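You operate a simulated robot arm through the tools that you are given. There is no shell and no other tool. Be economical: measure what you need, move in short steps, check, and stop when the job is done.

The job below is to be done with a simulated two-armed robot. You get a single attempt, and the scene is never put back.

## Task
Heat the heads to 230 C and seal the cup under them for 1.3 s.
Fine: set both knobs, switch the heat on, wait for the Ready lamp, press the seal button once, switch the heat off.

Only the result counts: the job must be done as asked and must still hold three seconds after the hand-in. Knocking over, shifting, dropping, spilling or breaking anything else fails it. A push-on lid holds only when it is set on centred and level and pressed home; a screw cap is set on level and turned clockwise until tight.

## Robot
Two 7-joint arms with fingered hands on one trunk, on a base that drives. Base frame: it is fixed to the floor where the robot stands at the start and does not move with it; the origin is under the middle of the robot, x ahead of it, y to its left, z up. Lengths are in m, angles in rad, forces in N, time in s.
The left shoulder is at the start at [0.021, 0.208, 1.409], the right one opposite. Places, roughly: clear hood [1.1, -0.7, 1.2]; foil (11x10x3 cm) [0.1, -0.9, 0.9]; heat knob [0.6, -0.3, 0.7]; heat switch [0.4, -0.4, 0.7]; purple-banded cup (10x10x10 cm) [0.1, -0.9, 0.9]; seal box [0.5, -0.4, 0.7]; time knob [0.5, -0.4, 0.7]. Payload 5 kg a hand.
Tool frame (each hand has its own): the origin (TCP) lies between the finger pads and is the grasp point; the fingertips stand 0.048 m ahead of it; z points along the fingers, y is the line along which they close. The gripper opens to 0.16 m. The gripper's body begins 0.056 m behind the TCP. The gripper is a hand of 4 fingers: y runs from the thumb to the fingers, the wrist lies at [-0.026, -0.142, -0.252] in the tool frame.
Orientation is that of the tool frame in the base frame, as [roll, pitch, yaw] about the fixed x, y, z axes, in that order (R = Rz(yaw) Ry(pitch) Rx(roll)). With the fingers straight down and the wrist toward the robot, the tool's x, y and z point along [0, 1, 0], [1, 0, 0] and [0, 0, -1] of the base frame.

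## Interface
- The arms move only by the tool step_arm. It takes "left_moves", "right_moves" or both (then of equal length, played together; a hand with none holds still); each is a list of rows, each a list of 6 numbers: the shift along the tool's x, y, z in m, then the turn, a rotation vector about the tool's x, y, z in rad. In form: [[tx, ty, tz, ax, ay, az], ...]. A call has 1 to 20 rows; each row is the pose to reach, as a shift and turn from the pose commanded when the call began, along the tool's axes at that moment. Each row takes 0.2 s and may step no farther than 0.05 m and 0.15 rad from the row before; otherwise, the whole call is refused. A pose out of reach is approached as far as the arm can. The call stops where the force on the tool passes 90 N (or 10 N more than at its start, if that is more) or the arm is blocked; 0.2 s more then pass. In this call time passes only in rows, and 0.2 s behind the last. It gives the time, the measured TCP pose, the force on the tool (base axes), the opening and the grip force at its end, in the units of the frame above (readings bear some noise), with the torque about the TCP (base axes, N m) and any sound that the robot's microphone picked up, and new pictures: "show" is both (left out), scene, wrist or none (wrist: the cameras of the hands that moved).
- Cameras (640 x 400 px; columns grow to the right, rows downward): "scene" is now at [0.0607, -0.0503, 1.5731]; the picture's right is [-0.71, -0.71, 0.00], its down [-0.58, 0.58, -0.57] and it looks along [0.41, -0.41, -0.82] (base axes); focal length 272 px, centre (320, 200). "left" rides on the left gripper at [-0.087, -0.133, -0.189] in its tool frame; the picture's right is [-0.83, -0.26, 0.49], its down [0.51, -0.71, 0.49] and it looks along [0.22, 0.66, 0.72] (tool axes); focal length 238 px, centre (320, 200). "right" rides on the right gripper at [0.087, -0.133, -0.189] in its tool frame; the picture's right is [-0.83, 0.26, -0.49], its down [-0.51, -0.71, 0.49] and it looks along [-0.22, 0.66, 0.72] (tool axes); focal length 238 px, centre (320, 200). There is no depth. A picture from a camera that has moved, and an enlarged one, comes with that camera's place and axes in the base frame and with its lens.
- lift_body(by): slides the trunk up (or, below 0, down) by that many m; the arms and the scene camera ride with it, the base frame stays. It gives what a move gives, with no picture.
- drive_base(legs): drives the robot by 1 to 6 legs, each [ahead, left, turn to the left] in m, m and rad, along the robot's own axes; the way and the turn of a leg run together, so that a leg with both is an arc; at most 1.5 m and 3.142 rad a leg. The arms and the cameras ride along, it lands a little off, and it stops where it bumps. It gives what a move gives, and a new picture of the scene camera.
- finger_targets(index, middle, ring, thumb_bend, thumb_turn, hand): sets how far each is bent, from 0 (flat) to 1 (curled in); at 0.3 the hand is open as for a grip, at 0.7 the pads meet at the TCP. One left out holds its place. A second passes; each finger stops where it meets its share of the squeeze, and holds until it gets a number again. It is the only way to open and close the hand. It gives what a move gives, with no picture; readings hold the bend of each and the force on the fingers (four entries, about 0 where the hand has none), thumb and palm. thumb_turn goes from beside the hand (0) to across from the fingers (1), as for a grip.
- aim_head(pan, tilt): turns the head with the scene camera to pan (to the left, within 1.501 rad either way) and tilt (down, from -0.506 to 1.204), counted from straight ahead of the robot. It gives what a move gives, and a new picture of the scene camera.
- enlarge(camera, box): a new picture of the part [left, top, right, bottom] of that camera's present view, enlarged. No time passes.
- close_job(): hands the job in; it is judged then, once.

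Go step by step. Nothing tells you exact positions but the pictures and the camera data: compare them with the known pose of the tool, close in by small moves and look again before you grip or let go. The budget is 120 turns and 260 pictures, counting those below and the enlarged ones. Unless the task says otherwise, let go and move clear before handing in.

The tools are called after "Call:" as name(argument=value, ...) on one line, values as JSON. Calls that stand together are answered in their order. step_arm: Moves the arms, as the interface text tells. Its arguments: {"type":"object","properties":{"left_moves":{"type":"array"},"right_moves":{"type":"array"},"show":{"type":"string","enum":["both","scene","wrist","none"]}},"required":[]} The other tools are called the same way: lift_body (by) slides the trunk up or down; finger_targets (index, middle, ring, thumb_bend, thumb_turn, hand) moves the fingers one by one; drive_base (legs) drives the base; aim_head (pan, tilt) turns the head that bears the scene camera; enlarge (camera, box) takes an enlarged picture of a part of a camera's view; close_job () hands the job in.

At the start:

```text
clock: 0.0
left_ee_pos: [0.732, -0.0195, 0.9244]
left_tool_rot: [3.14, 0.0, 1.569]
left_contact_force: [0.4, 0.1, 0.3]
left_torque: [0.02, -0.01, 0.0]
left_gripper_width: 0.1596
left_finger_force: 0.1
left_shape: jaw
left_bend: [0.3, 0.3, 0.3, 0.3, 0.98]
left_finger forces: [0.1, 0.0, 0.0, 0.0, 0.0, 0.0]
right_ee_pos: [0.2578, -0.3238, 0.8338]
right_tool_rot: [-3.142, 0.0, 1.569]
right_contact_force: [-0.6, 0.5, 0.8]
right_torque: [-0.03, 0.01, 0.0]
right_gripper_width: 0.1599
right_finger_force: 0.1
right_shape: jaw
right_bend: [0.3, 0.3, 0.3, 0.3, 0.98]
right_finger forces: [0.0, 0.1, 0.0, 0.0, 0.0, 0.1]
trunk travel left (down, up): [-0.411, 0.279]
robot x, y, heading: [-0.0004, -0.0001, 0.001]
head pan, tilt: [-0.785, 0.96]
```

scene: 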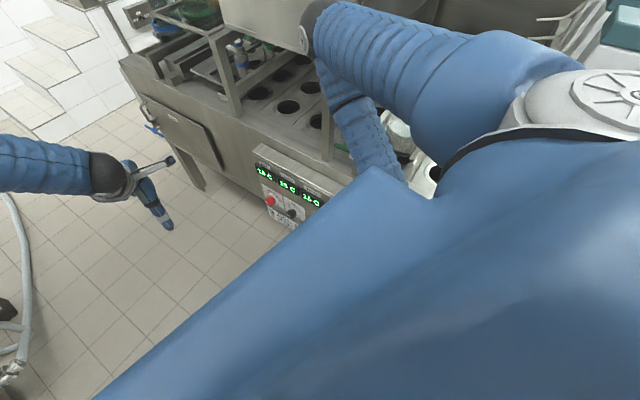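
right: 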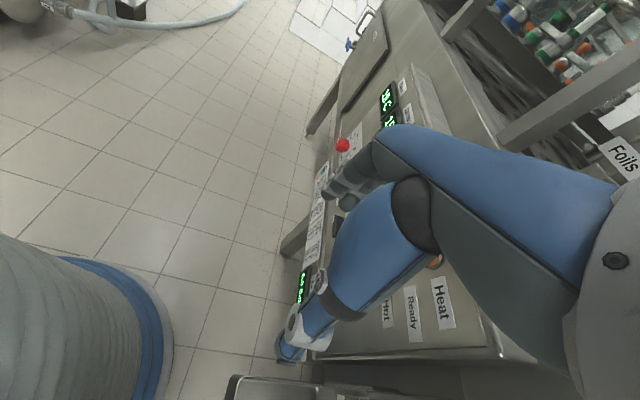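
left: 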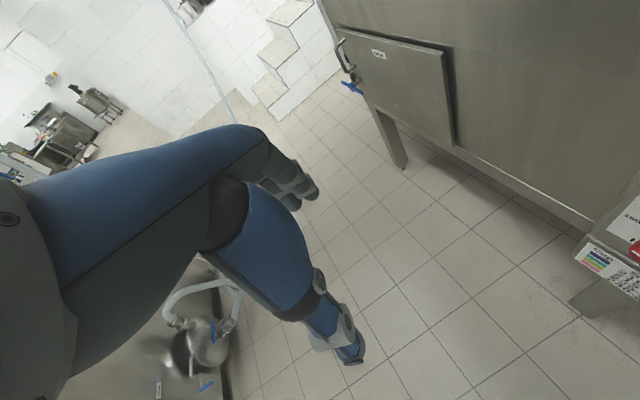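

The right arm hides part of the machine; the control panel is visible to the robot's right. I'll look closer at the panel from the present views.

Call:
enlarge(camera="scene", box=[220, 130, 380, 230])

Call:
enlarge(camera="right", box=[260, 40, 540, 370])

```text
4.00 times, centred on (300, 180) of scene
camera zoom: at [0.0607, -0.0503, 1.5731], right [-0.71, -0.71, 0.0], down [-0.58, 0.58, -0.57], along [0.41, -0.41, -0.82], focal length 1090 px, centre (400, 280)
```

zoom: 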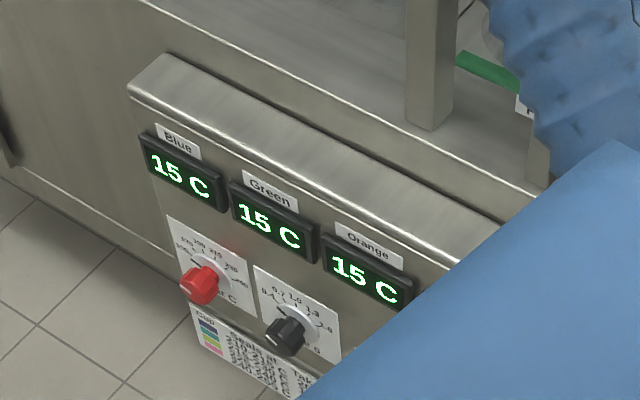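

```text
1.21 times, centred on (400, 205) of right
camera zoom: at [0.1254, -0.2375, 1.0215], right [0.26, -0.83, 0.49], down [-0.71, -0.51, -0.49], along [0.66, -0.22, -0.72], focal length 289 px, centre (223, 194)
```

zoom: 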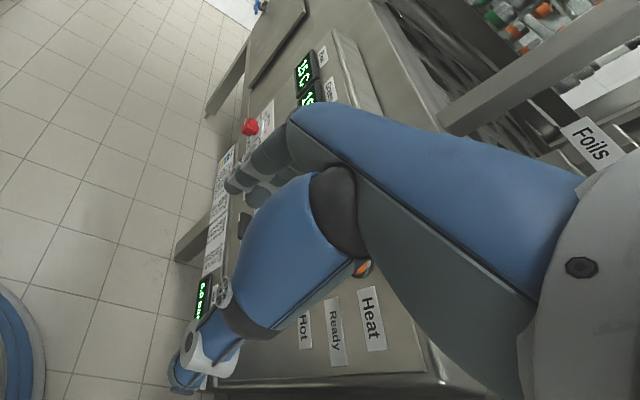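

The panel faces +y, to the robot's right. I'll look around to see what room there is to back off and turn to face it.

Call:
aim_head(pan=1.2, tilt=0.6)

Call:
aim_head(pan=0.0, tilt=0.7)

Call:
aim_head(pan=-1.4, tilt=0.5)

```text
clock: 1.9
left_ee_pos: [0.7327, -0.019, 0.9244]
left_tool_rot: [-3.141, 0.0, 1.57]
left_contact_force: [0.3, -0.7, 0.4]
left_torque: [-0.02, 0.0, -0.02]
left_gripper_width: 0.1597
left_finger_force: 0.0
left_shape: jaw
left_bend: [0.3, 0.3, 0.3, 0.3, 0.98]
left_finger forces: [0.1, 0.0, 0.0, 0.0, 0.1, 0.1]
right_ee_pos: [0.258, -0.3247, 0.8334]
right_tool_rot: [3.141, -0.001, 1.57]
right_contact_force: [-0.5, -0.3, 0.2]
right_torque: [-0.01, 0.01, 0.01]
right_gripper_width: 0.1597
right_finger_force: 0.0
right_shape: jaw
right_bend: [0.3, 0.3, 0.3, 0.3, 0.98]
right_finger forces: [0.0, 0.0, 0.0, 0.0, 0.0, 0.0]
trunk travel left (down, up): [-0.411, 0.279]
robot x, y, heading: [0.0015, -0.0023, 0.003]
head pan, tilt: [1.201, 0.6]
camera scene: at [0.0418, 0.0831, 1.6023], right [0.93, -0.36, 0.0], down [-0.2, -0.53, -0.82], along [0.3, 0.77, -0.57], focal length 272 px, centre (320, 200)
```

scene: 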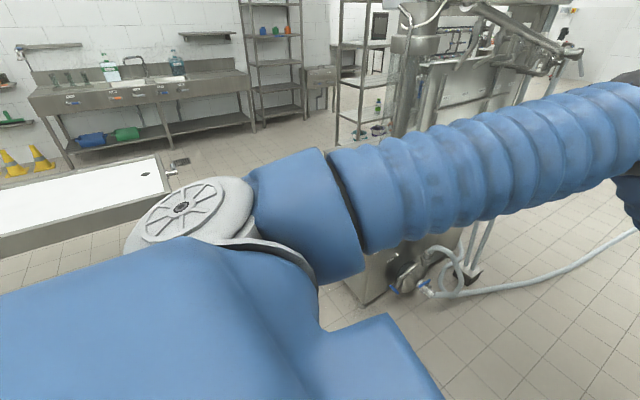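

```text
clock: 3.3
left_ee_pos: [0.7326, -0.0187, 0.9253]
left_tool_rot: [3.141, 0.0, 1.57]
left_contact_force: [0.0, 0.6, 0.1]
left_torque: [0.01, -0.01, 0.0]
left_gripper_width: 0.1597
left_finger_force: 0.1
left_shape: jaw
left_bend: [0.3, 0.3, 0.3, 0.3, 0.98]
left_finger forces: [0.0, 0.1, 0.1, 0.0, 0.0, 0.0]
right_ee_pos: [0.2581, -0.3249, 0.8344]
right_tool_rot: [3.14, -0.001, 1.57]
right_contact_force: [0.3, 0.0, -0.6]
right_torque: [-0.02, -0.01, -0.01]
right_gripper_width: 0.1596
right_finger_force: 0.0
right_shape: jaw
right_bend: [0.3, 0.3, 0.3, 0.3, 0.98]
right_finger forces: [0.1, 0.0, 0.0, 0.0, 0.0, 0.1]
trunk travel left (down, up): [-0.411, 0.279]
robot x, y, heading: [-0.0005, -0.0027, 0.003]
head pan, tilt: [0.0, 0.7]
camera scene: at [0.0947, 0.0008, 1.5936], right [0.0, -1.0, 0.0], down [-0.64, 0.0, -0.76], along [0.76, 0.0, -0.64], focal length 272 px, centre (320, 200)
```

scene: 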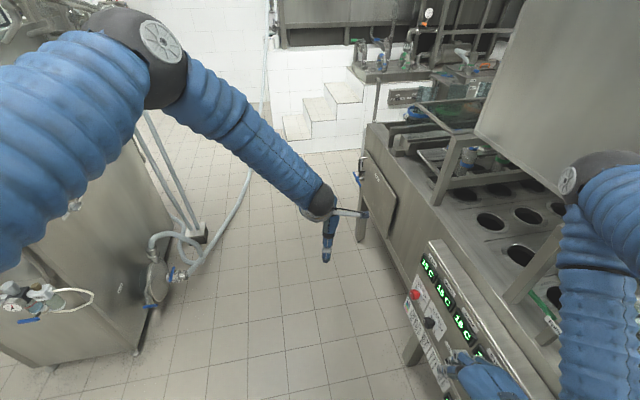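

```text
clock: 4.8
left_ee_pos: [0.7316, -0.0191, 0.9241]
left_tool_rot: [3.141, 0.001, 1.571]
left_contact_force: [-0.6, 0.1, -0.2]
left_torque: [-0.02, 0.0, 0.01]
left_gripper_width: 0.1599
left_finger_force: 0.0
left_shape: jaw
left_bend: [0.3, 0.3, 0.3, 0.3, 0.98]
left_finger forces: [0.1, 0.1, 0.0, 0.0, 0.0, 0.0]
right_ee_pos: [0.2577, -0.3252, 0.8353]
right_tool_rot: [3.14, 0.001, 1.572]
right_contact_force: [-0.5, 1.0, -0.6]
right_torque: [-0.04, 0.0, 0.03]
right_gripper_width: 0.1596
right_finger_force: 0.1
right_shape: jaw
right_bend: [0.3, 0.3, 0.3, 0.3, 0.98]
right_finger forces: [0.0, 0.0, 0.1, 0.1, 0.0, 0.0]
trunk travel left (down, up): [-0.411, 0.279]
robot x, y, heading: [0.004, -0.002, -0.0]
head pan, tilt: [-1.4, 0.499]
camera scene: at [0.0253, -0.089, 1.6113], right [-0.99, -0.17, 0.0], down [-0.08, 0.47, -0.88], along [0.15, -0.86, -0.48], focal length 272 px, centre (320, 200)
```

scene: 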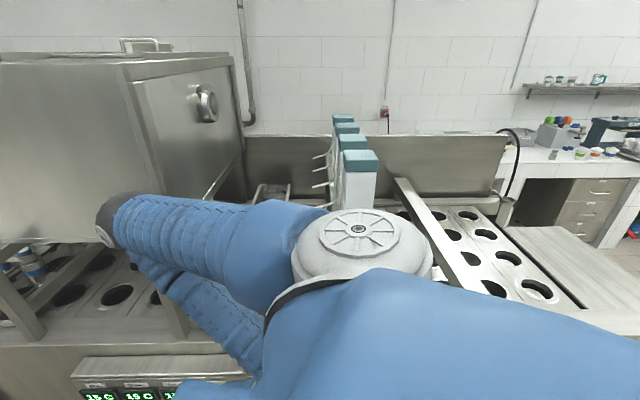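

There is clear floor to the left (other machine about 1 m away). I'll drive left, then turn right to face the panel.

Call:
drive_base(legs=[[0, 0.42, 0], [0, 0, -1.57]])

Call:
aim_head(pan=0.6, tilt=0.75)

```text
clock: 11.2
left_ee_pos: [0.0074, -0.3123, 0.9244]
left_tool_rot: [3.135, -0.015, 0.025]
left_contact_force: [60.7, 10.1, 3.9]
left_torque: [-0.06, -2.38, 6.13]
left_gripper_width: 0.1586
left_finger_force: 0.0
left_shape: jaw
left_bend: [0.31, 0.3, 0.3, 0.3, 0.97]
left_finger forces: [73.6, 0.0, 0.1, 0.1, 0.1, 0.1]
right_ee_pos: [-0.3168, 0.1622, 0.8358]
right_tool_rot: [3.14, 0.003, 0.008]
right_contact_force: [-0.4, 0.9, 0.3]
right_torque: [-0.03, 0.02, -0.02]
right_gripper_width: 0.1595
right_finger_force: 0.0
right_shape: jaw
right_bend: [0.3, 0.3, 0.3, 0.3, 0.98]
right_finger forces: [0.1, 0.1, 0.1, 0.1, 0.0, 0.1]
trunk travel left (down, up): [-0.411, 0.279]
robot x, y, heading: [0.0053, 0.42, -1.562]
head pan, tilt: [-1.4, 0.499]
camera scene: at [-0.082, 0.3979, 1.6117], right [-0.18, 0.98, 0.0], down [0.47, 0.09, -0.88], along [-0.87, -0.16, -0.48], focal length 272 px, centre (320, 200)
```

scene: 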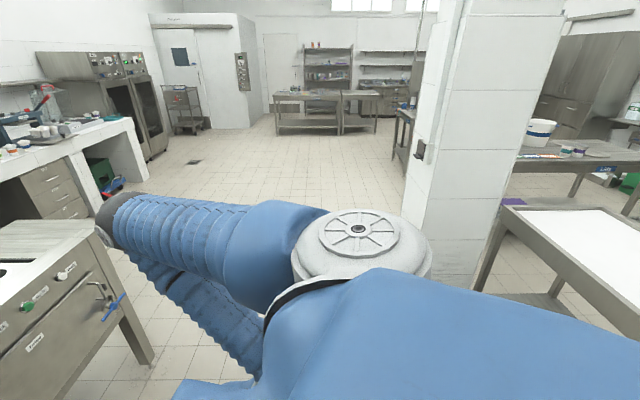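

```text
clock: 13.2
left_ee_pos: [0.0082, -0.3143, 0.9226]
left_tool_rot: [3.133, -0.022, 0.027]
left_contact_force: [31.3, 4.2, 4.5]
left_torque: [-0.11, -1.06, 2.96]
left_gripper_width: 0.158
left_finger_force: 0.2
left_shape: jaw
left_bend: [0.32, 0.3, 0.3, 0.3, 0.98]
left_finger forces: [39.8, 0.0, 0.1, 0.0, 0.1, 0.0]
right_ee_pos: [-0.3169, 0.1613, 0.8352]
right_tool_rot: [3.141, 0.001, 0.01]
right_contact_force: [0.3, 0.7, 0.2]
right_torque: [-0.01, 0.0, 0.01]
right_gripper_width: 0.1596
right_finger_force: 0.1
right_shape: jaw
right_bend: [0.3, 0.3, 0.3, 0.3, 0.98]
right_finger forces: [0.0, 0.1, 0.2, 0.1, 0.0, 0.0]
trunk travel left (down, up): [-0.411, 0.279]
robot x, y, heading: [0.0038, 0.4212, -1.559]
head pan, tilt: [0.6, 0.75]
camera scene: at [0.0525, 0.346, 1.5894], right [-0.82, -0.57, 0.0], down [-0.39, 0.56, -0.73], along [0.42, -0.6, -0.68], focal length 272 px, centre (320, 200)
```

scene: 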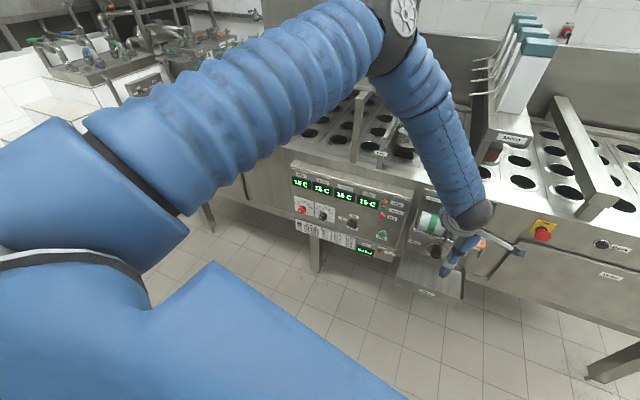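

The left index finger is pressing on something at x≈0. I'll look closely before backing off.

Call:
enlarge(camera="scene", box=[380, 180, 560, 310])

Call:
enlarge(camera="left", box=[0, 0, 640, 400])

```text
3.08 times, centred on (470, 245) of scene
camera zoom: at [0.0525, 0.346, 1.5894], right [-0.82, -0.57, 0.0], down [-0.39, 0.56, -0.73], along [0.42, -0.6, -0.68], focal length 838 px, centre (-142, 62)
```

zoom: 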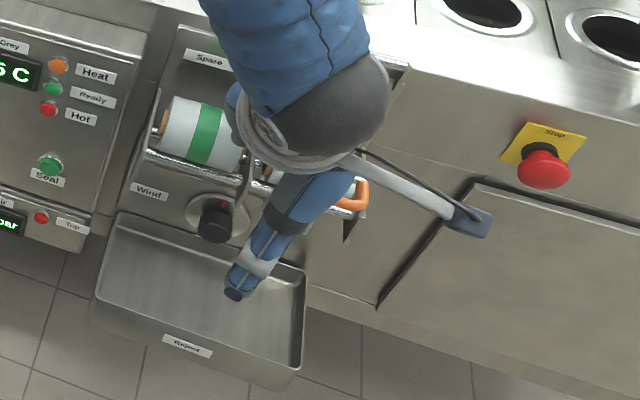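

```text
1.00 times, centred on (320, 200) of left (not enlarged: the box is as wide or as high as the picture)
camera zoom: at [-0.0867, -0.1817, 1.1086], right [-0.83, 0.23, -0.51], down [0.5, 0.72, -0.49], along [0.25, -0.66, -0.71], focal length 238 px, centre (320, 200)
```

zoom: 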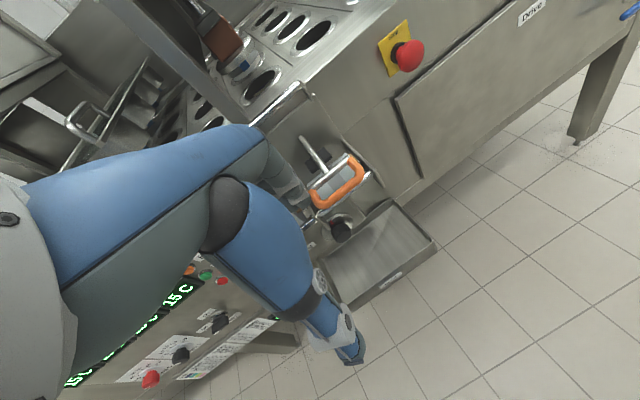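

Call:
enlarge(camera="left", box=[230, 80, 410, 260])

Call:
enlarge(camera="scene", box=[430, 210, 510, 260])

```text
2.22 times, centred on (320, 170) of left
camera zoom: at [-0.0867, -0.1817, 1.1086], right [-0.83, 0.23, -0.51], down [0.5, 0.72, -0.49], along [0.25, -0.66, -0.71], focal length 530 px, centre (320, 267)
```

zoom: 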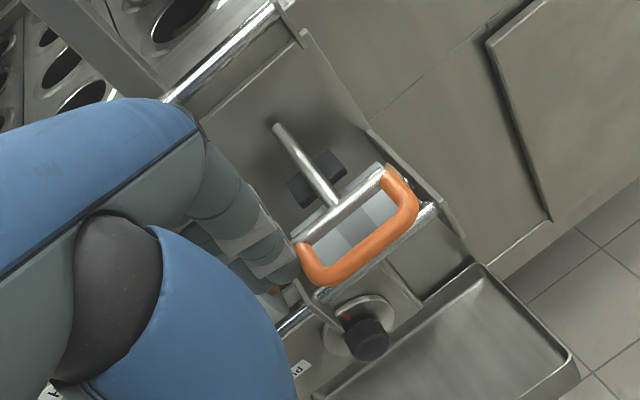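

```text
8.00 times, centred on (470, 235) of scene
camera zoom: at [0.0525, 0.346, 1.5894], right [-0.82, -0.57, 0.0], down [-0.39, 0.56, -0.73], along [0.42, -0.6, -0.68], focal length 2179 px, centre (-880, -80)
```

zoom: 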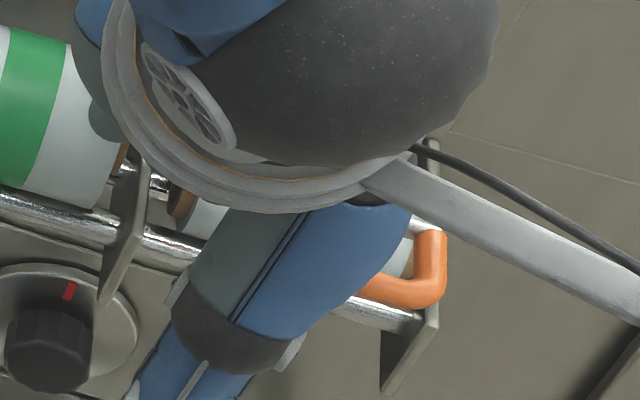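

The index finger presses the side of the film-reel unit. I'll ease the left hand back the way it came (+x), then out (+y).

Call:
step_arm(left_moves=[[0.012, 0, 0, 0, 0, 0], [0.02, 0, 0, 0, 0, 0], [0.02, -0.04, -0.01, 0, 0, 0], [0.02, -0.08, -0.03, 0, 0, 0], [0.02, -0.12, -0.05, 0, 0, 0]], show="both")

```text
clock: 14.4
left_ee_pos: [0.0167, -0.1917, 0.9744]
left_tool_rot: [3.134, -0.018, 0.023]
left_contact_force: [-0.1, 1.3, 0.4]
left_torque: [-0.11, -0.09, 0.02]
left_gripper_width: 0.1599
left_finger_force: 0.0
left_shape: jaw
left_bend: [0.3, 0.3, 0.3, 0.3, 0.98]
left_finger forces: [0.0, 0.0, 0.1, 0.0, 0.1, 0.1]
right_ee_pos: [-0.3206, 0.1632, 0.8341]
right_tool_rot: [3.14, -0.001, 0.008]
right_contact_force: [0.3, 1.0, -0.6]
right_torque: [-0.11, -0.06, 0.0]
right_gripper_width: 0.1595
right_finger_force: 0.0
right_shape: jaw
right_bend: [0.3, 0.3, 0.3, 0.3, 0.98]
right_finger forces: [0.1, 0.0, 0.0, 0.0, 0.1, 0.0]
trunk travel left (down, up): [-0.411, 0.279]
robot x, y, heading: [0.004, 0.425, -1.564]
head pan, tilt: [0.6, 0.75]
camera scene: at [0.0486, 0.3473, 1.5896], right [-0.82, -0.57, 0.0], down [-0.39, 0.56, -0.73], along [0.42, -0.6, -0.68], focal length 272 px, centre (320, 200)
camera left: at [-0.0772, -0.0586, 1.1599], right [-0.83, 0.24, -0.5], down [0.5, 0.72, -0.49], along [0.25, -0.66, -0.71], focal length 238 px, centre (320, 200)
```

scene: 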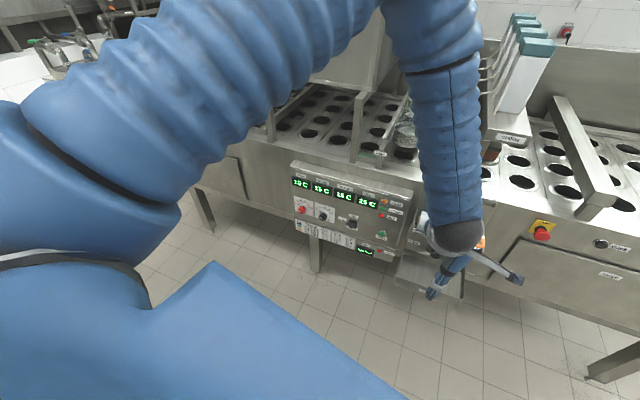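
left: 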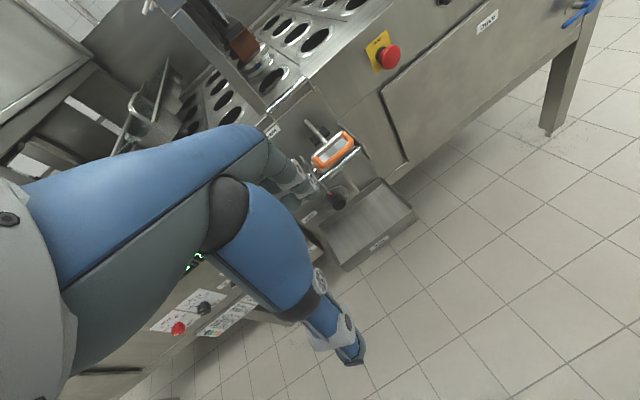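

Free now. Next I read the control panel closely.

Call:
enlarge(camera="scene", box=[280, 150, 420, 265])

Call:
enlarge(camera="scene", box=[285, 165, 365, 255])

Call:
enlarge(camera="scene", box=[340, 185, 420, 265])

```text
3.48 times, centred on (350, 208) of scene
camera zoom: at [0.0486, 0.3473, 1.5896], right [-0.82, -0.57, 0.0], down [-0.39, 0.56, -0.73], along [0.42, -0.6, -0.68], focal length 947 px, centre (216, 174)
```

zoom: 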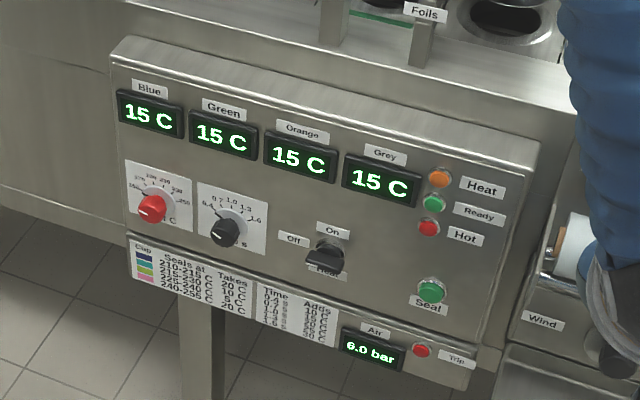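

```text
4.44 times, centred on (325, 210) of scene
camera zoom: at [0.0486, 0.3473, 1.5896], right [-0.82, -0.57, 0.0], down [-0.39, 0.56, -0.73], along [0.42, -0.6, -0.68], focal length 1211 px, centre (298, 156)
```

zoom: 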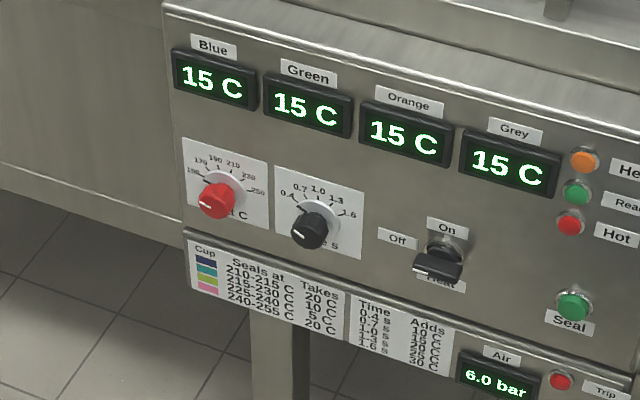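

```text
5.00 times, centred on (380, 225) of scene
camera zoom: at [0.0486, 0.3473, 1.5896], right [-0.82, -0.57, 0.0], down [-0.39, 0.56, -0.73], along [0.42, -0.6, -0.68], focal length 1362 px, centre (20, 75)
```

zoom: 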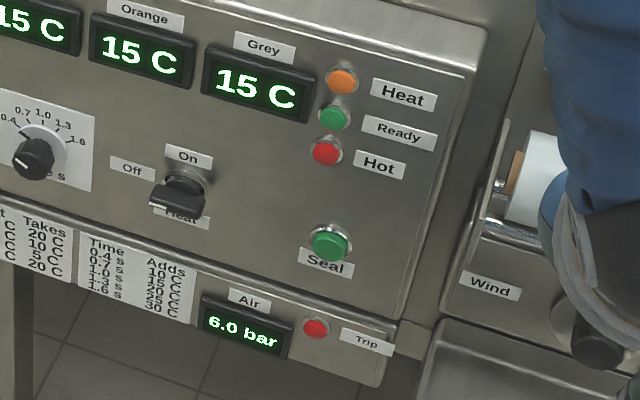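

The panel reads clearly: heat knob (red), time knob (black), rotary heat switch pointing Off, seal button, four head displays, lamps. I'll pull the left hand back and drive sideways so the panel lies in front of the right hand.

Call:
step_arm(left_moves=[[0, -0.04, 0, 0, 0, 0], [0, -0.08, 0, 0, 0, 0], [0, -0.12, 0, 0, 0, 0], [0, -0.16, 0, 0, 0, 0], [0.03, -0.2, 0, 0, 0, 0], [0.07, -0.2, 0, 0, 0, 0], [0.11, -0.2, 0, 0, 0, 0], [0.15, -0.2, 0, 0, 0, 0]], show="none")

Call:
drive_base(legs=[[-0.04, 0.58, 0]])

Call:
aim_head(pan=-0.1, tilt=0.8)

```text
clock: 16.2
left_ee_pos: [0.1644, 0.0059, 0.9697]
left_tool_rot: [3.138, -0.017, 0.025]
left_contact_force: [-0.1, -1.0, -0.5]
left_torque: [0.08, 0.14, -0.05]
left_gripper_width: 0.1598
left_finger_force: 0.0
left_shape: jaw
left_bend: [0.3, 0.3, 0.3, 0.3, 0.98]
left_finger forces: [0.0, 0.1, 0.0, 0.0, 0.1, 0.1]
left hand out of reach, approached as far as the arm can: row 8
right_ee_pos: [-0.3181, 0.1611, 0.8345]
right_tool_rot: [-3.141, 0.0, 0.008]
right_contact_force: [1.3, -1.4, -0.3]
right_torque: [0.04, 0.04, -0.01]
right_gripper_width: 0.1594
right_finger_force: 0.1
right_shape: jaw
right_bend: [0.3, 0.3, 0.3, 0.3, 0.98]
right_finger forces: [0.0, 0.0, 0.1, 0.0, 0.0, 0.1]
trunk travel left (down, up): [-0.411, 0.279]
robot x, y, heading: [0.0041, 0.4218, -1.563]
head pan, tilt: [0.6, 0.75]
```

```text
clock: 19.4
left_ee_pos: [0.7424, 0.053, 0.9699]
left_tool_rot: [3.138, -0.017, 0.03]
left_contact_force: [0.0, 0.4, -0.2]
left_torque: [-0.01, 0.07, -0.04]
left_gripper_width: 0.1598
left_finger_force: 0.2
left_shape: jaw
left_bend: [0.3, 0.3, 0.3, 0.3, 0.98]
left_finger forces: [0.0, 0.1, 0.1, 0.0, 0.0, 0.0]
right_ee_pos: [0.2584, 0.206, 0.8343]
right_tool_rot: [3.141, 0.0, 0.013]
right_contact_force: [0.6, 0.7, 0.0]
right_torque: [0.01, 0.05, -0.01]
right_gripper_width: 0.1594
right_finger_force: 0.1
right_shape: jaw
right_bend: [0.3, 0.3, 0.3, 0.3, 0.98]
right_finger forces: [0.0, 0.0, 0.0, 0.0, 0.0, 0.0]
trunk travel left (down, up): [-0.411, 0.279]
robot x, y, heading: [0.5782, 0.4677, -1.557]
head pan, tilt: [0.6, 0.75]
camera scene: at [0.6263, 0.392, 1.5894], right [-0.82, -0.58, 0.0], down [-0.39, 0.56, -0.73], along [0.42, -0.6, -0.68], focal length 272 px, centre (320, 200)
```

scene: 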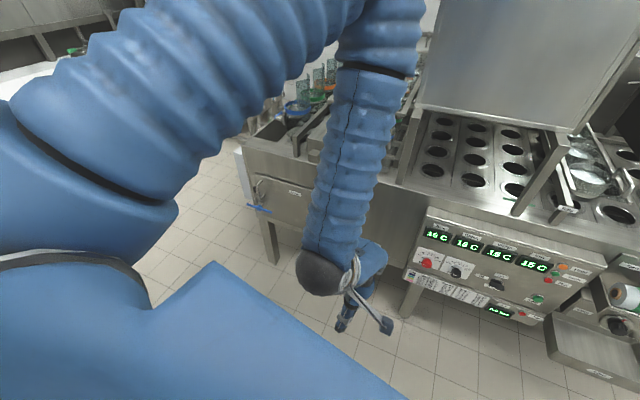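

```text
clock: 20.5
left_ee_pos: [0.7424, 0.0535, 0.9692]
left_tool_rot: [3.138, -0.02, 0.03]
left_contact_force: [-0.4, -0.7, -0.2]
left_torque: [0.03, -0.01, 0.0]
left_gripper_width: 0.16
left_finger_force: 0.1
left_shape: jaw
left_bend: [0.3, 0.3, 0.3, 0.3, 0.98]
left_finger forces: [0.0, 0.0, 0.0, 0.0, 0.1, 0.1]
right_ee_pos: [0.2577, 0.2068, 0.8352]
right_tool_rot: [-3.141, 0.001, 0.013]
right_contact_force: [-0.2, 0.4, 0.1]
right_torque: [0.01, 0.01, -0.02]
right_gripper_width: 0.1598
right_finger_force: 0.0
right_shape: jaw
right_bend: [0.3, 0.3, 0.3, 0.3, 0.98]
right_finger forces: [0.0, 0.0, 0.0, 0.1, 0.0, 0.0]
trunk travel left (down, up): [-0.411, 0.279]
robot x, y, heading: [0.5793, 0.4665, -1.557]
head pan, tilt: [-0.099, 0.799]
camera scene: at [0.5709, 0.3792, 1.5854], right [-1.0, 0.08, 0.0], down [0.06, 0.71, -0.7], along [-0.06, -0.69, -0.72], focal length 272 px, centre (320, 200)
```

scene: 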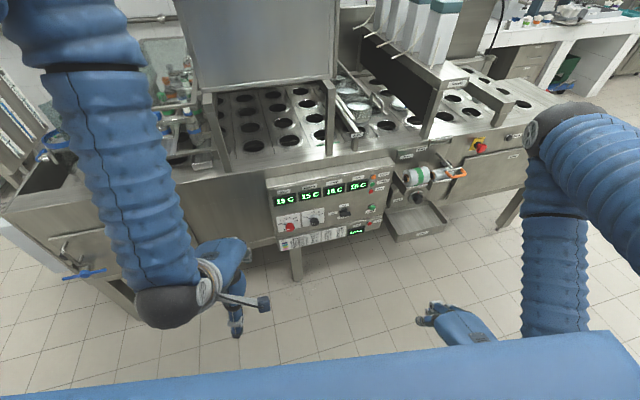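

Good view now. I'll lower the trunk so the head and shoulders face the panel more squarely, and take zooms from both heights to triangulate.

Call:
enlarge(camera="scene", box=[260, 155, 400, 245])

Call:
lift_body(by=-0.35)

Call:
aim_head(pan=-0.1, tilt=0.55)

Call:
enlarge(camera="scene", box=[250, 130, 410, 250])

```text
4.44 times, centred on (330, 200) of scene
camera zoom: at [0.5709, 0.3792, 1.5854], right [-1.0, 0.08, 0.0], down [0.06, 0.71, -0.7], along [-0.06, -0.69, -0.72], focal length 1211 px, centre (276, 200)
```

zoom: 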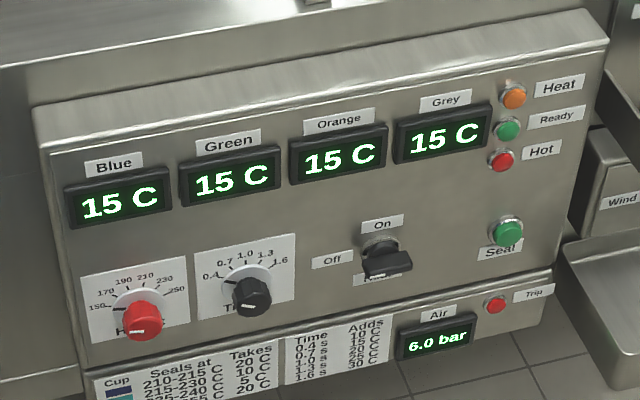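

```text
clock: 23.9
left_ee_pos: [0.7414, 0.0535, 0.6192]
left_tool_rot: [3.135, -0.021, 0.029]
left_contact_force: [0.2, -0.6, -0.2]
left_torque: [0.01, -0.04, 0.01]
left_gripper_width: 0.16
left_finger_force: 0.1
left_shape: jaw
left_bend: [0.3, 0.3, 0.3, 0.3, 0.98]
left_finger forces: [0.1, 0.0, 0.0, 0.1, 0.1, 0.0]
right_ee_pos: [0.2566, 0.2066, 0.4845]
right_tool_rot: [3.141, 0.0, 0.015]
right_contact_force: [-0.1, 0.4, -0.7]
right_torque: [-0.03, -0.03, 0.0]
right_gripper_width: 0.1596
right_finger_force: 0.2
right_shape: jaw
right_bend: [0.3, 0.3, 0.3, 0.3, 0.98]
right_finger forces: [0.0, 0.1, 0.0, 0.0, 0.1, 0.0]
trunk travel left (down, up): [-0.061, 0.629]
robot x, y, heading: [0.5779, 0.4699, -1.56]
head pan, tilt: [-0.099, 0.799]
```

```text
clock: 24.7
left_ee_pos: [0.7414, 0.0533, 0.6208]
left_tool_rot: [3.137, -0.018, 0.029]
left_contact_force: [-0.3, -0.1, 0.6]
left_torque: [0.02, -0.03, 0.03]
left_gripper_width: 0.16
left_finger_force: 0.0
left_shape: jaw
left_bend: [0.3, 0.3, 0.3, 0.3, 0.98]
left_finger forces: [0.0, 0.0, 0.1, 0.0, 0.0, 0.0]
right_ee_pos: [0.2574, 0.207, 0.4841]
right_tool_rot: [-3.141, 0.002, 0.015]
right_contact_force: [-0.4, 0.5, 1.0]
right_torque: [-0.01, 0.01, 0.0]
right_gripper_width: 0.1597
right_finger_force: 0.2
right_shape: jaw
right_bend: [0.3, 0.3, 0.3, 0.3, 0.98]
right_finger forces: [0.0, 0.0, 0.0, 0.1, 0.1, 0.0]
trunk travel left (down, up): [-0.061, 0.629]
robot x, y, heading: [0.5764, 0.4686, -1.556]
head pan, tilt: [-0.099, 0.55]
camera scene: at [0.57, 0.3703, 1.2567], right [-1.0, 0.09, 0.0], down [0.04, 0.52, -0.85], along [-0.07, -0.85, -0.52], focal length 272 px, centre (320, 200)
```

scene: 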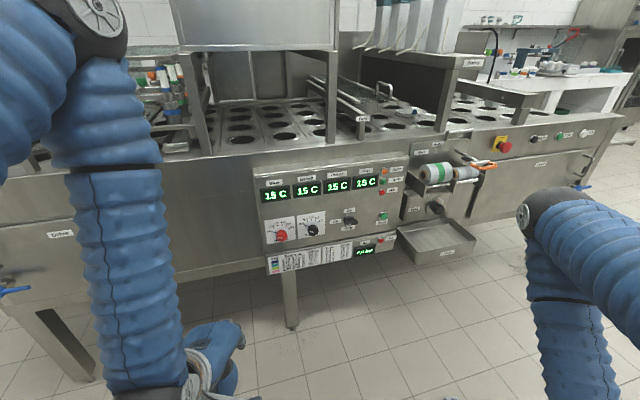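

```text
3.33 times, centred on (330, 190) of scene
camera zoom: at [0.57, 0.3703, 1.2567], right [-1.0, 0.09, 0.0], down [0.04, 0.52, -0.85], along [-0.07, -0.85, -0.52], focal length 908 px, centre (287, 233)
```

zoom: 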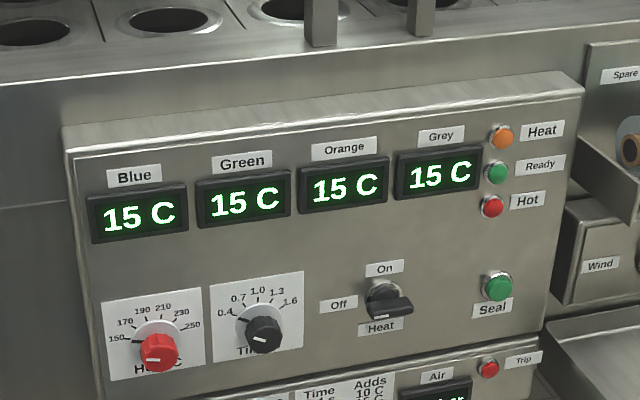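

Triangulating: heat knob face ≈(0.64,-0.35,0.68), time knob ≈(0.53,-0.37,0.68), seal ≈(0.26,-0.44,0.68); the panel is vertical and yawed about 0.21 rad. I'll turn the base to square up with it.

Call:
drive_base(legs=[[0, 0, 0.2], [0.03, -0.1, 0]])

Call:
aim_head(pan=-0.15, tilt=0.6)

Call:
enlarge(camera="scene", box=[240, 100, 440, 225])

```text
clock: 26.6
left_ee_pos: [0.7345, 0.0447, 0.6206]
left_tool_rot: [3.139, -0.02, 0.236]
left_contact_force: [-1.2, -0.3, 0.8]
left_torque: [0.05, -0.09, 0.01]
left_gripper_width: 0.1598
left_finger_force: 0.1
left_shape: jaw
left_bend: [0.3, 0.3, 0.3, 0.3, 0.98]
left_finger forces: [0.1, 0.1, 0.0, 0.1, 0.0, 0.0]
right_ee_pos: [0.2295, 0.0958, 0.4833]
right_tool_rot: [3.14, 0.0, 0.223]
right_contact_force: [-0.5, 0.7, -0.2]
right_torque: [0.03, -0.08, 0.02]
right_gripper_width: 0.1596
right_finger_force: 0.0
right_shape: jaw
right_bend: [0.3, 0.3, 0.3, 0.3, 0.98]
right_finger forces: [0.0, 0.1, 0.1, 0.0, 0.0, 0.1]
trunk travel left (down, up): [-0.061, 0.629]
robot x, y, heading: [0.4873, 0.4172, -1.347]
head pan, tilt: [-0.099, 0.55]
camera scene: at [0.5026, 0.3203, 1.2567], right [-0.99, -0.12, 0.0], down [-0.06, 0.52, -0.85], along [0.1, -0.85, -0.52], focal length 272 px, centre (320, 200)
```

scene: 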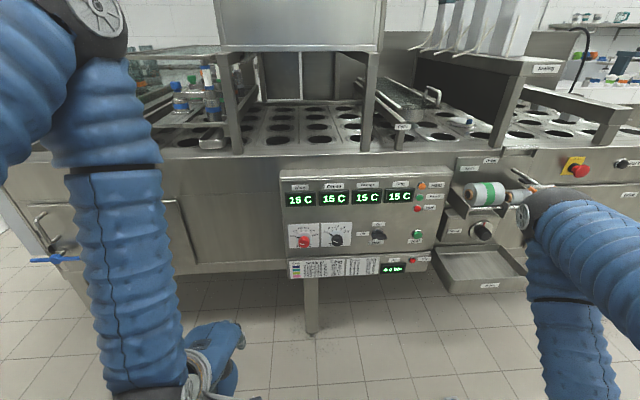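

```text
clock: 27.2
left_ee_pos: [0.7358, 0.0457, 0.6201]
left_tool_rot: [3.137, -0.021, 0.235]
left_contact_force: [0.8, -0.2, 0.3]
left_torque: [0.01, 0.01, -0.02]
left_gripper_width: 0.1598
left_finger_force: 0.1
left_shape: jaw
left_bend: [0.3, 0.3, 0.3, 0.3, 0.98]
left_finger forces: [0.1, 0.1, 0.0, 0.0, 0.0, 0.0]
right_ee_pos: [0.2309, 0.0956, 0.4837]
right_tool_rot: [-3.14, 0.001, 0.221]
right_contact_force: [0.1, -0.4, 0.3]
right_torque: [-0.03, -0.03, -0.02]
right_gripper_width: 0.1596
right_finger_force: 0.0
right_shape: jaw
right_bend: [0.3, 0.3, 0.3, 0.3, 0.98]
right_finger forces: [0.0, 0.0, 0.0, 0.0, 0.1, 0.0]
trunk travel left (down, up): [-0.061, 0.629]
robot x, y, heading: [0.494, 0.418, -1.346]
head pan, tilt: [-0.15, 0.6]
camera scene: at [0.4986, 0.3216, 1.2523], right [-1.0, -0.07, 0.0], down [-0.04, 0.56, -0.82], along [0.06, -0.82, -0.57], focal length 272 px, centre (320, 200)
```

scene: 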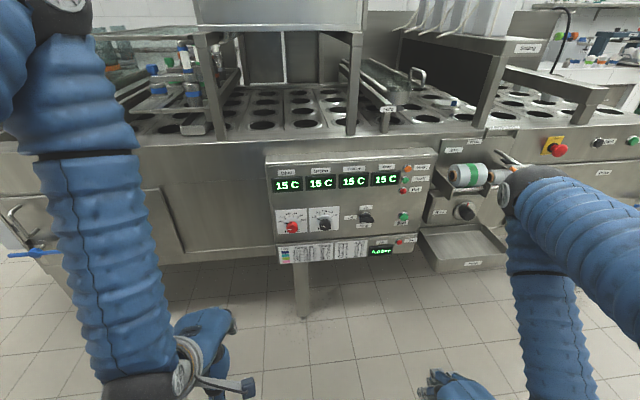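

```text
3.20 times, centred on (340, 162) of scene
camera zoom: at [0.4986, 0.3216, 1.2523], right [-1.0, -0.07, 0.0], down [-0.04, 0.56, -0.82], along [0.06, -0.82, -0.57], focal length 872 px, centre (256, 320)
```

zoom: 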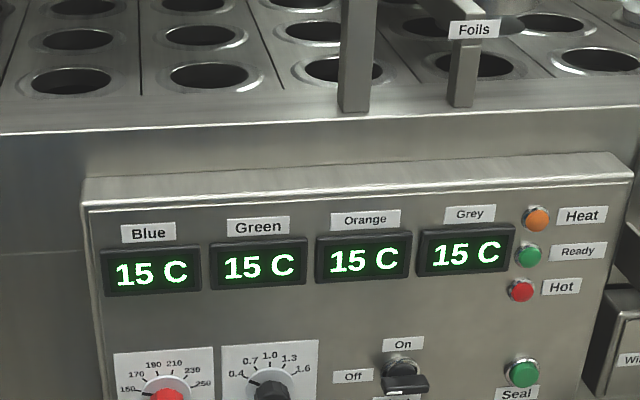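

Squared up. I'll swing the right hand to point its fingers at the panel and shift the left hand outward.

Call:
step_arm(left_moves=[[0.02, 0, 0, 0, 0, 0], [0.04, 0, 0, 0, 0, 0], [0.06, 0, 0, 0, 0, 0], [0.08, 0, 0, 0, 0, 0], [0.1, 0, 0, 0, 0, 0], [0.12, 0, 0, 0, 0, 0], [0.14, 0, 0, 0, 0, 0], [0.16, 0, 0, 0, 0, 0], [0.18, 0, 0, 0, 0, 0], [0.18, 0, 0, 0, 0, 0], [0.18, 0, 0, 0, 0, 0]], right_moves=[[0, 0, -0.02, -0.1428, 0, 0], [0, 0, -0.04, -0.2856, 0, 0], [0, 0, -0.06, -0.4284, 0, 0], [0, 0, -0.08, -0.5712, 0, 0], [0, 0, -0.1, -0.714, 0, 0], [0, 0, -0.12, -0.8568, 0, 0], [0, 0, -0.14, -0.9996, 0, 0], [0, 0, -0.16, -1.1424, 0, 0], [0, 0, -0.18, -1.2852, 0, 0], [0, 0, -0.2, -1.428, 0, 0], [0, 0, -0.22, -1.5708, 0, 0]], show="both")

```text
clock: 29.6
left_ee_pos: [0.9154, 0.0736, 0.6163]
left_tool_rot: [3.138, -0.017, 0.237]
left_contact_force: [-0.8, -0.1, 0.0]
left_torque: [0.0, 0.0, -0.01]
left_gripper_width: 0.1602
left_finger_force: 0.0
left_shape: jaw
left_bend: [0.3, 0.3, 0.3, 0.3, 0.98]
left_finger forces: [0.0, 0.1, 0.0, 0.1, 0.0, 0.1]
left hand out of reach, approached as far as the arm can: row 1, 2, 3, 4, 5, 6, 7, 8, 9, 10, 11
right_ee_pos: [0.2295, 0.0963, 0.7045]
right_tool_rot: [1.57, 0.0, 0.223]
right_contact_force: [-0.1, -0.6, 0.4]
right_torque: [-0.05, -0.02, -0.02]
right_gripper_width: 0.1597
right_finger_force: 0.0
right_shape: jaw
right_bend: [0.3, 0.3, 0.3, 0.3, 0.98]
right_finger forces: [0.0, 0.0, 0.1, 0.0, 0.0, 0.1]
trunk travel left (down, up): [-0.061, 0.629]
robot x, y, heading: [0.4918, 0.4206, -1.348]
head pan, tilt: [-0.15, 0.6]
camera scene: at [0.4986, 0.3218, 1.2523], right [-1.0, -0.07, 0.0], down [-0.04, 0.56, -0.82], along [0.06, -0.82, -0.57], focal length 272 px, centre (320, 200)
camera right: at [0.2734, 0.3016, 0.5695], right [-0.92, 0.29, 0.26], down [-0.39, -0.59, -0.71], along [-0.05, -0.75, 0.66], focal length 238 px, centre (320, 200)
camera left: at [0.7967, 0.1833, 0.8023], right [-0.86, 0.06, -0.5], down [0.34, 0.81, -0.48], along [0.38, -0.59, -0.72], focal length 238 px, centre (320, 200)
```

scene: 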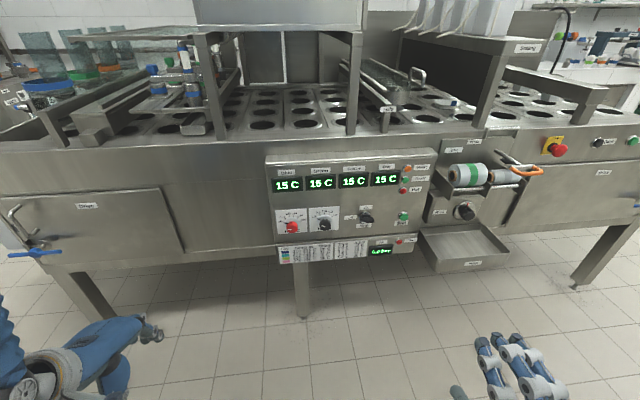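
right: 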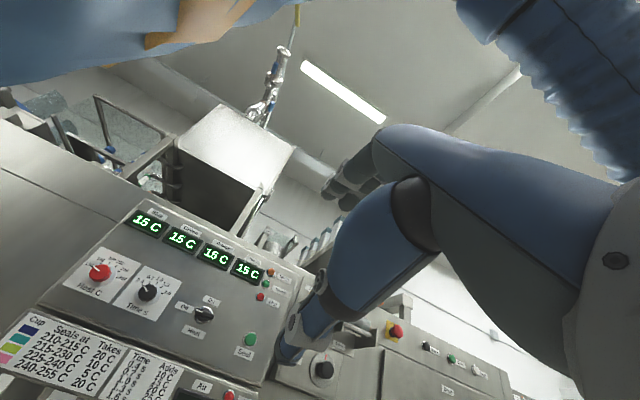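
left: 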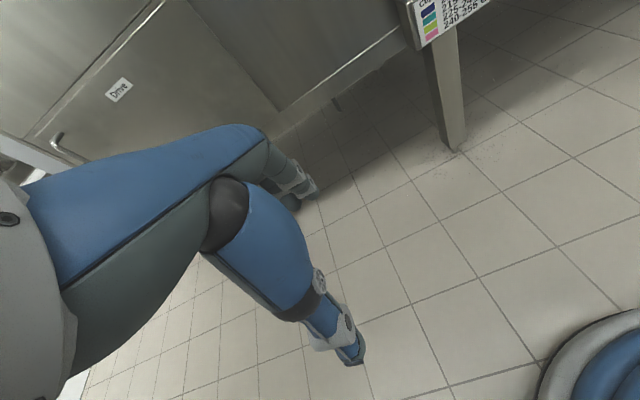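

The right hand now points at the panel. I'll bring it to about 0.2 m in front of the heat knob, rolled so it has room to turn clockwise, and fold index and ring fingers so middle and thumb form a pinch.

Call:
step_arm(right_moves=[[0.025, -0.002, 0.027, 0, 0, -0.1], [0.05, -0.004, 0.054, 0, 0, -0.2], [0.075, -0.006, 0.082, 0, 0, -0.3], [0.1, -0.008, 0.109, 0, 0, -0.4], [0.125, -0.01, 0.136, 0, 0, -0.5], [0.15, -0.011, 0.163, 0, 0, -0.6], [0.176, -0.013, 0.191, 0, 0, -0.7], [0.2, -0.015, 0.218, 0, 0, -0.8], [0.226, -0.017, 0.245, 0, 0, -0.9], [0.251, -0.019, 0.272, 0, 0, -1.0], [0.276, -0.021, 0.3, 0, 0, -1.1], [0.301, -0.0225, 0.327, 0, 0, -1.2]], show="none")

Call:
finger_targets(hand="right", index=1.0, ring=1.0, middle=0.55, thumb_bend=0.55, thumb_turn=1.0)

Call:
enlarge(camera="scene", box=[200, 130, 440, 300])

Call:
enlarge(camera="right", box=[0, 0, 640, 400])

```text
clock: 32.2
left_ee_pos: [0.9158, 0.0744, 0.6157]
left_tool_rot: [3.139, -0.017, 0.235]
left_contact_force: [0.9, -0.3, 0.2]
left_torque: [-0.02, 0.02, 0.04]
left_gripper_width: 0.1598
left_finger_force: 0.1
left_shape: jaw
left_bend: [0.3, 0.3, 0.3, 0.3, 0.98]
left_finger forces: [0.0, 0.0, 0.0, 0.0, 0.1, 0.0]
right_ee_pos: [0.5963, -0.1584, 0.6817]
right_tool_rot: [1.578, 1.204, 0.228]
right_contact_force: [-0.6, -0.4, -0.3]
right_torque: [-0.1, -0.03, -0.03]
right_gripper_width: 0.1597
right_finger_force: 0.1
right_shape: jaw
right_bend: [0.3, 0.3, 0.3, 0.3, 0.98]
right_finger forces: [0.0, 0.0, 0.0, 0.1, 0.0, 0.0]
trunk travel left (down, up): [-0.061, 0.629]
robot x, y, heading: [0.4898, 0.4205, -1.353]
head pan, tilt: [-0.15, 0.6]
```

```text
clock: 33.2
left_ee_pos: [0.9166, 0.0736, 0.6162]
left_tool_rot: [3.138, -0.016, 0.236]
left_contact_force: [-0.9, 0.2, 0.1]
left_torque: [-0.01, 0.02, -0.03]
left_gripper_width: 0.1599
left_finger_force: 0.1
left_shape: jaw
left_bend: [0.3, 0.3, 0.3, 0.3, 0.98]
left_finger forces: [0.0, 0.0, 0.0, 0.0, 0.1, 0.0]
right_ee_pos: [0.5961, -0.1587, 0.6816]
right_tool_rot: [1.573, 1.202, 0.224]
right_contact_force: [-0.2, 0.5, 1.0]
right_torque: [0.0, -0.04, -0.03]
right_gripper_width: 0.0518
right_finger_force: 0.1
right_shape: fingers
right_bend: [0.88, 0.55, 1.0, 0.54, 1.0]
right_finger forces: [0.1, 0.0, 0.0, 0.0, 0.0, 0.0]
trunk travel left (down, up): [-0.061, 0.629]
robot x, y, heading: [0.491, 0.422, -1.353]
head pan, tilt: [-0.15, 0.6]
```

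```text
2.35 times, centred on (320, 215) of scene
camera zoom: at [0.4989, 0.3216, 1.2522], right [-1.0, -0.07, 0.0], down [-0.04, 0.56, -0.82], along [0.06, -0.82, -0.57], focal length 641 px, centre (320, 165)
```

zoom: 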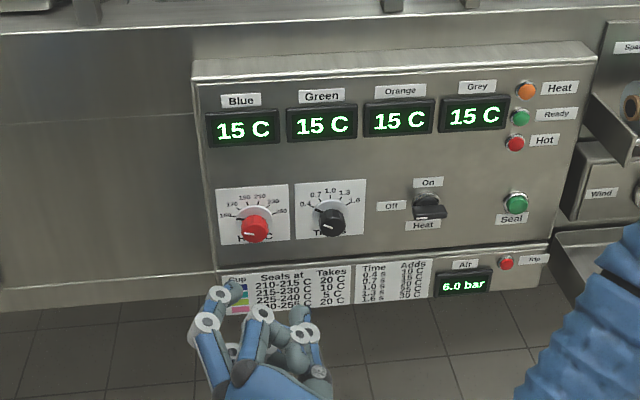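

```text
1.00 times, centred on (320, 200) of right (not enlarged: the box is as wide or as high as the picture)
camera zoom: at [0.4642, 0.0064, 0.5509], right [-0.17, 0.46, 0.87], down [-0.72, -0.66, 0.22], along [0.68, -0.59, 0.44], focal length 238 px, centre (320, 200)
```

zoom: 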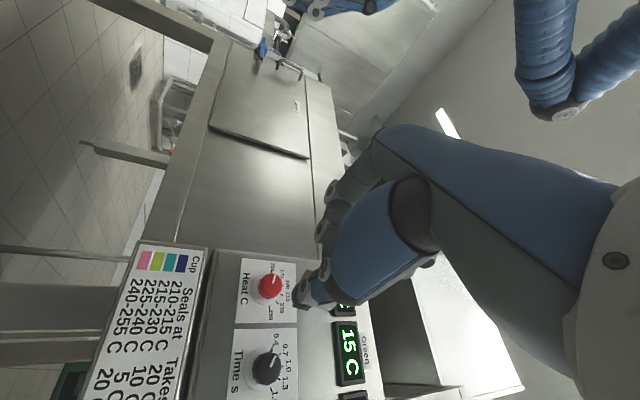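

Call:
enlarge(camera="scene", box=[275, 195, 365, 265])

Call:
enlarge(camera="scene", box=[260, 225, 340, 285])

Call:
enlarge(camera="right", box=[130, 230, 330, 400])

```text
5.71 times, centred on (320, 230) of scene
camera zoom: at [0.4989, 0.3216, 1.2522], right [-1.0, -0.07, 0.0], down [-0.04, 0.56, -0.82], along [0.06, -0.82, -0.57], focal length 1556 px, centre (320, 29)
```

zoom: 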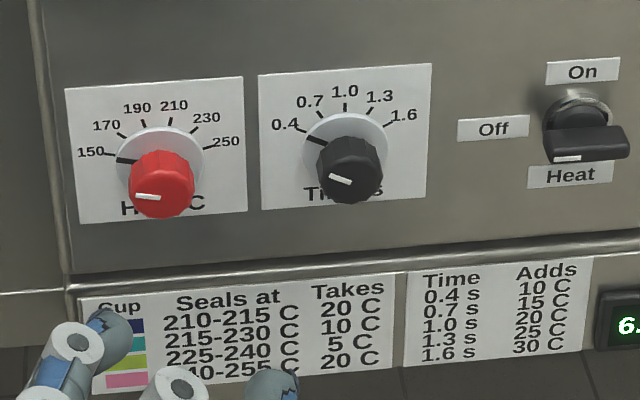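

```text
6.67 times, centred on (300, 255) of scene
camera zoom: at [0.4989, 0.3216, 1.2522], right [-1.0, -0.07, 0.0], down [-0.04, 0.56, -0.82], along [0.06, -0.82, -0.57], focal length 1816 px, centre (453, -167)
```

zoom: 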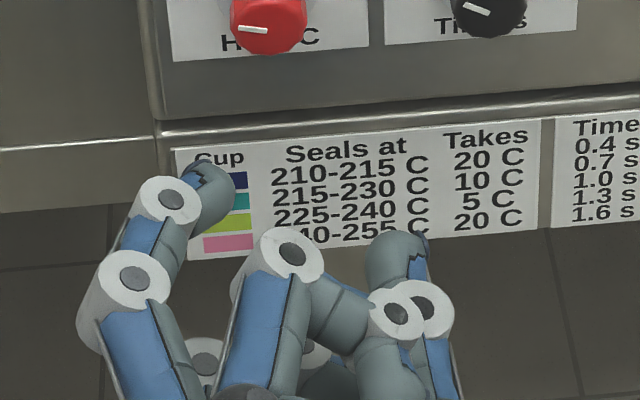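

```text
2.35 times, centred on (230, 315) of right
camera zoom: at [0.4642, 0.0064, 0.5509], right [-0.17, 0.46, 0.87], down [-0.72, -0.66, 0.22], along [0.68, -0.59, 0.44], focal length 561 px, centre (532, -71)
```

zoom: 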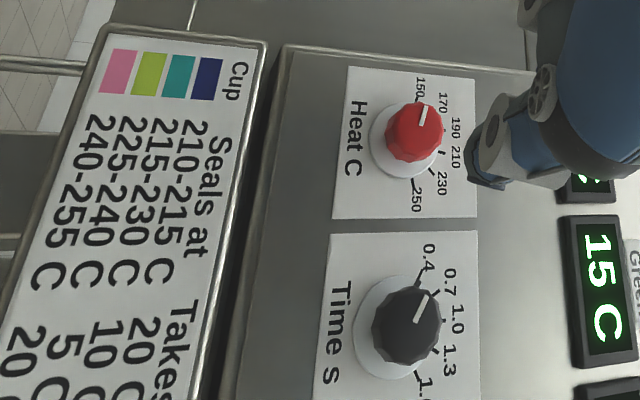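

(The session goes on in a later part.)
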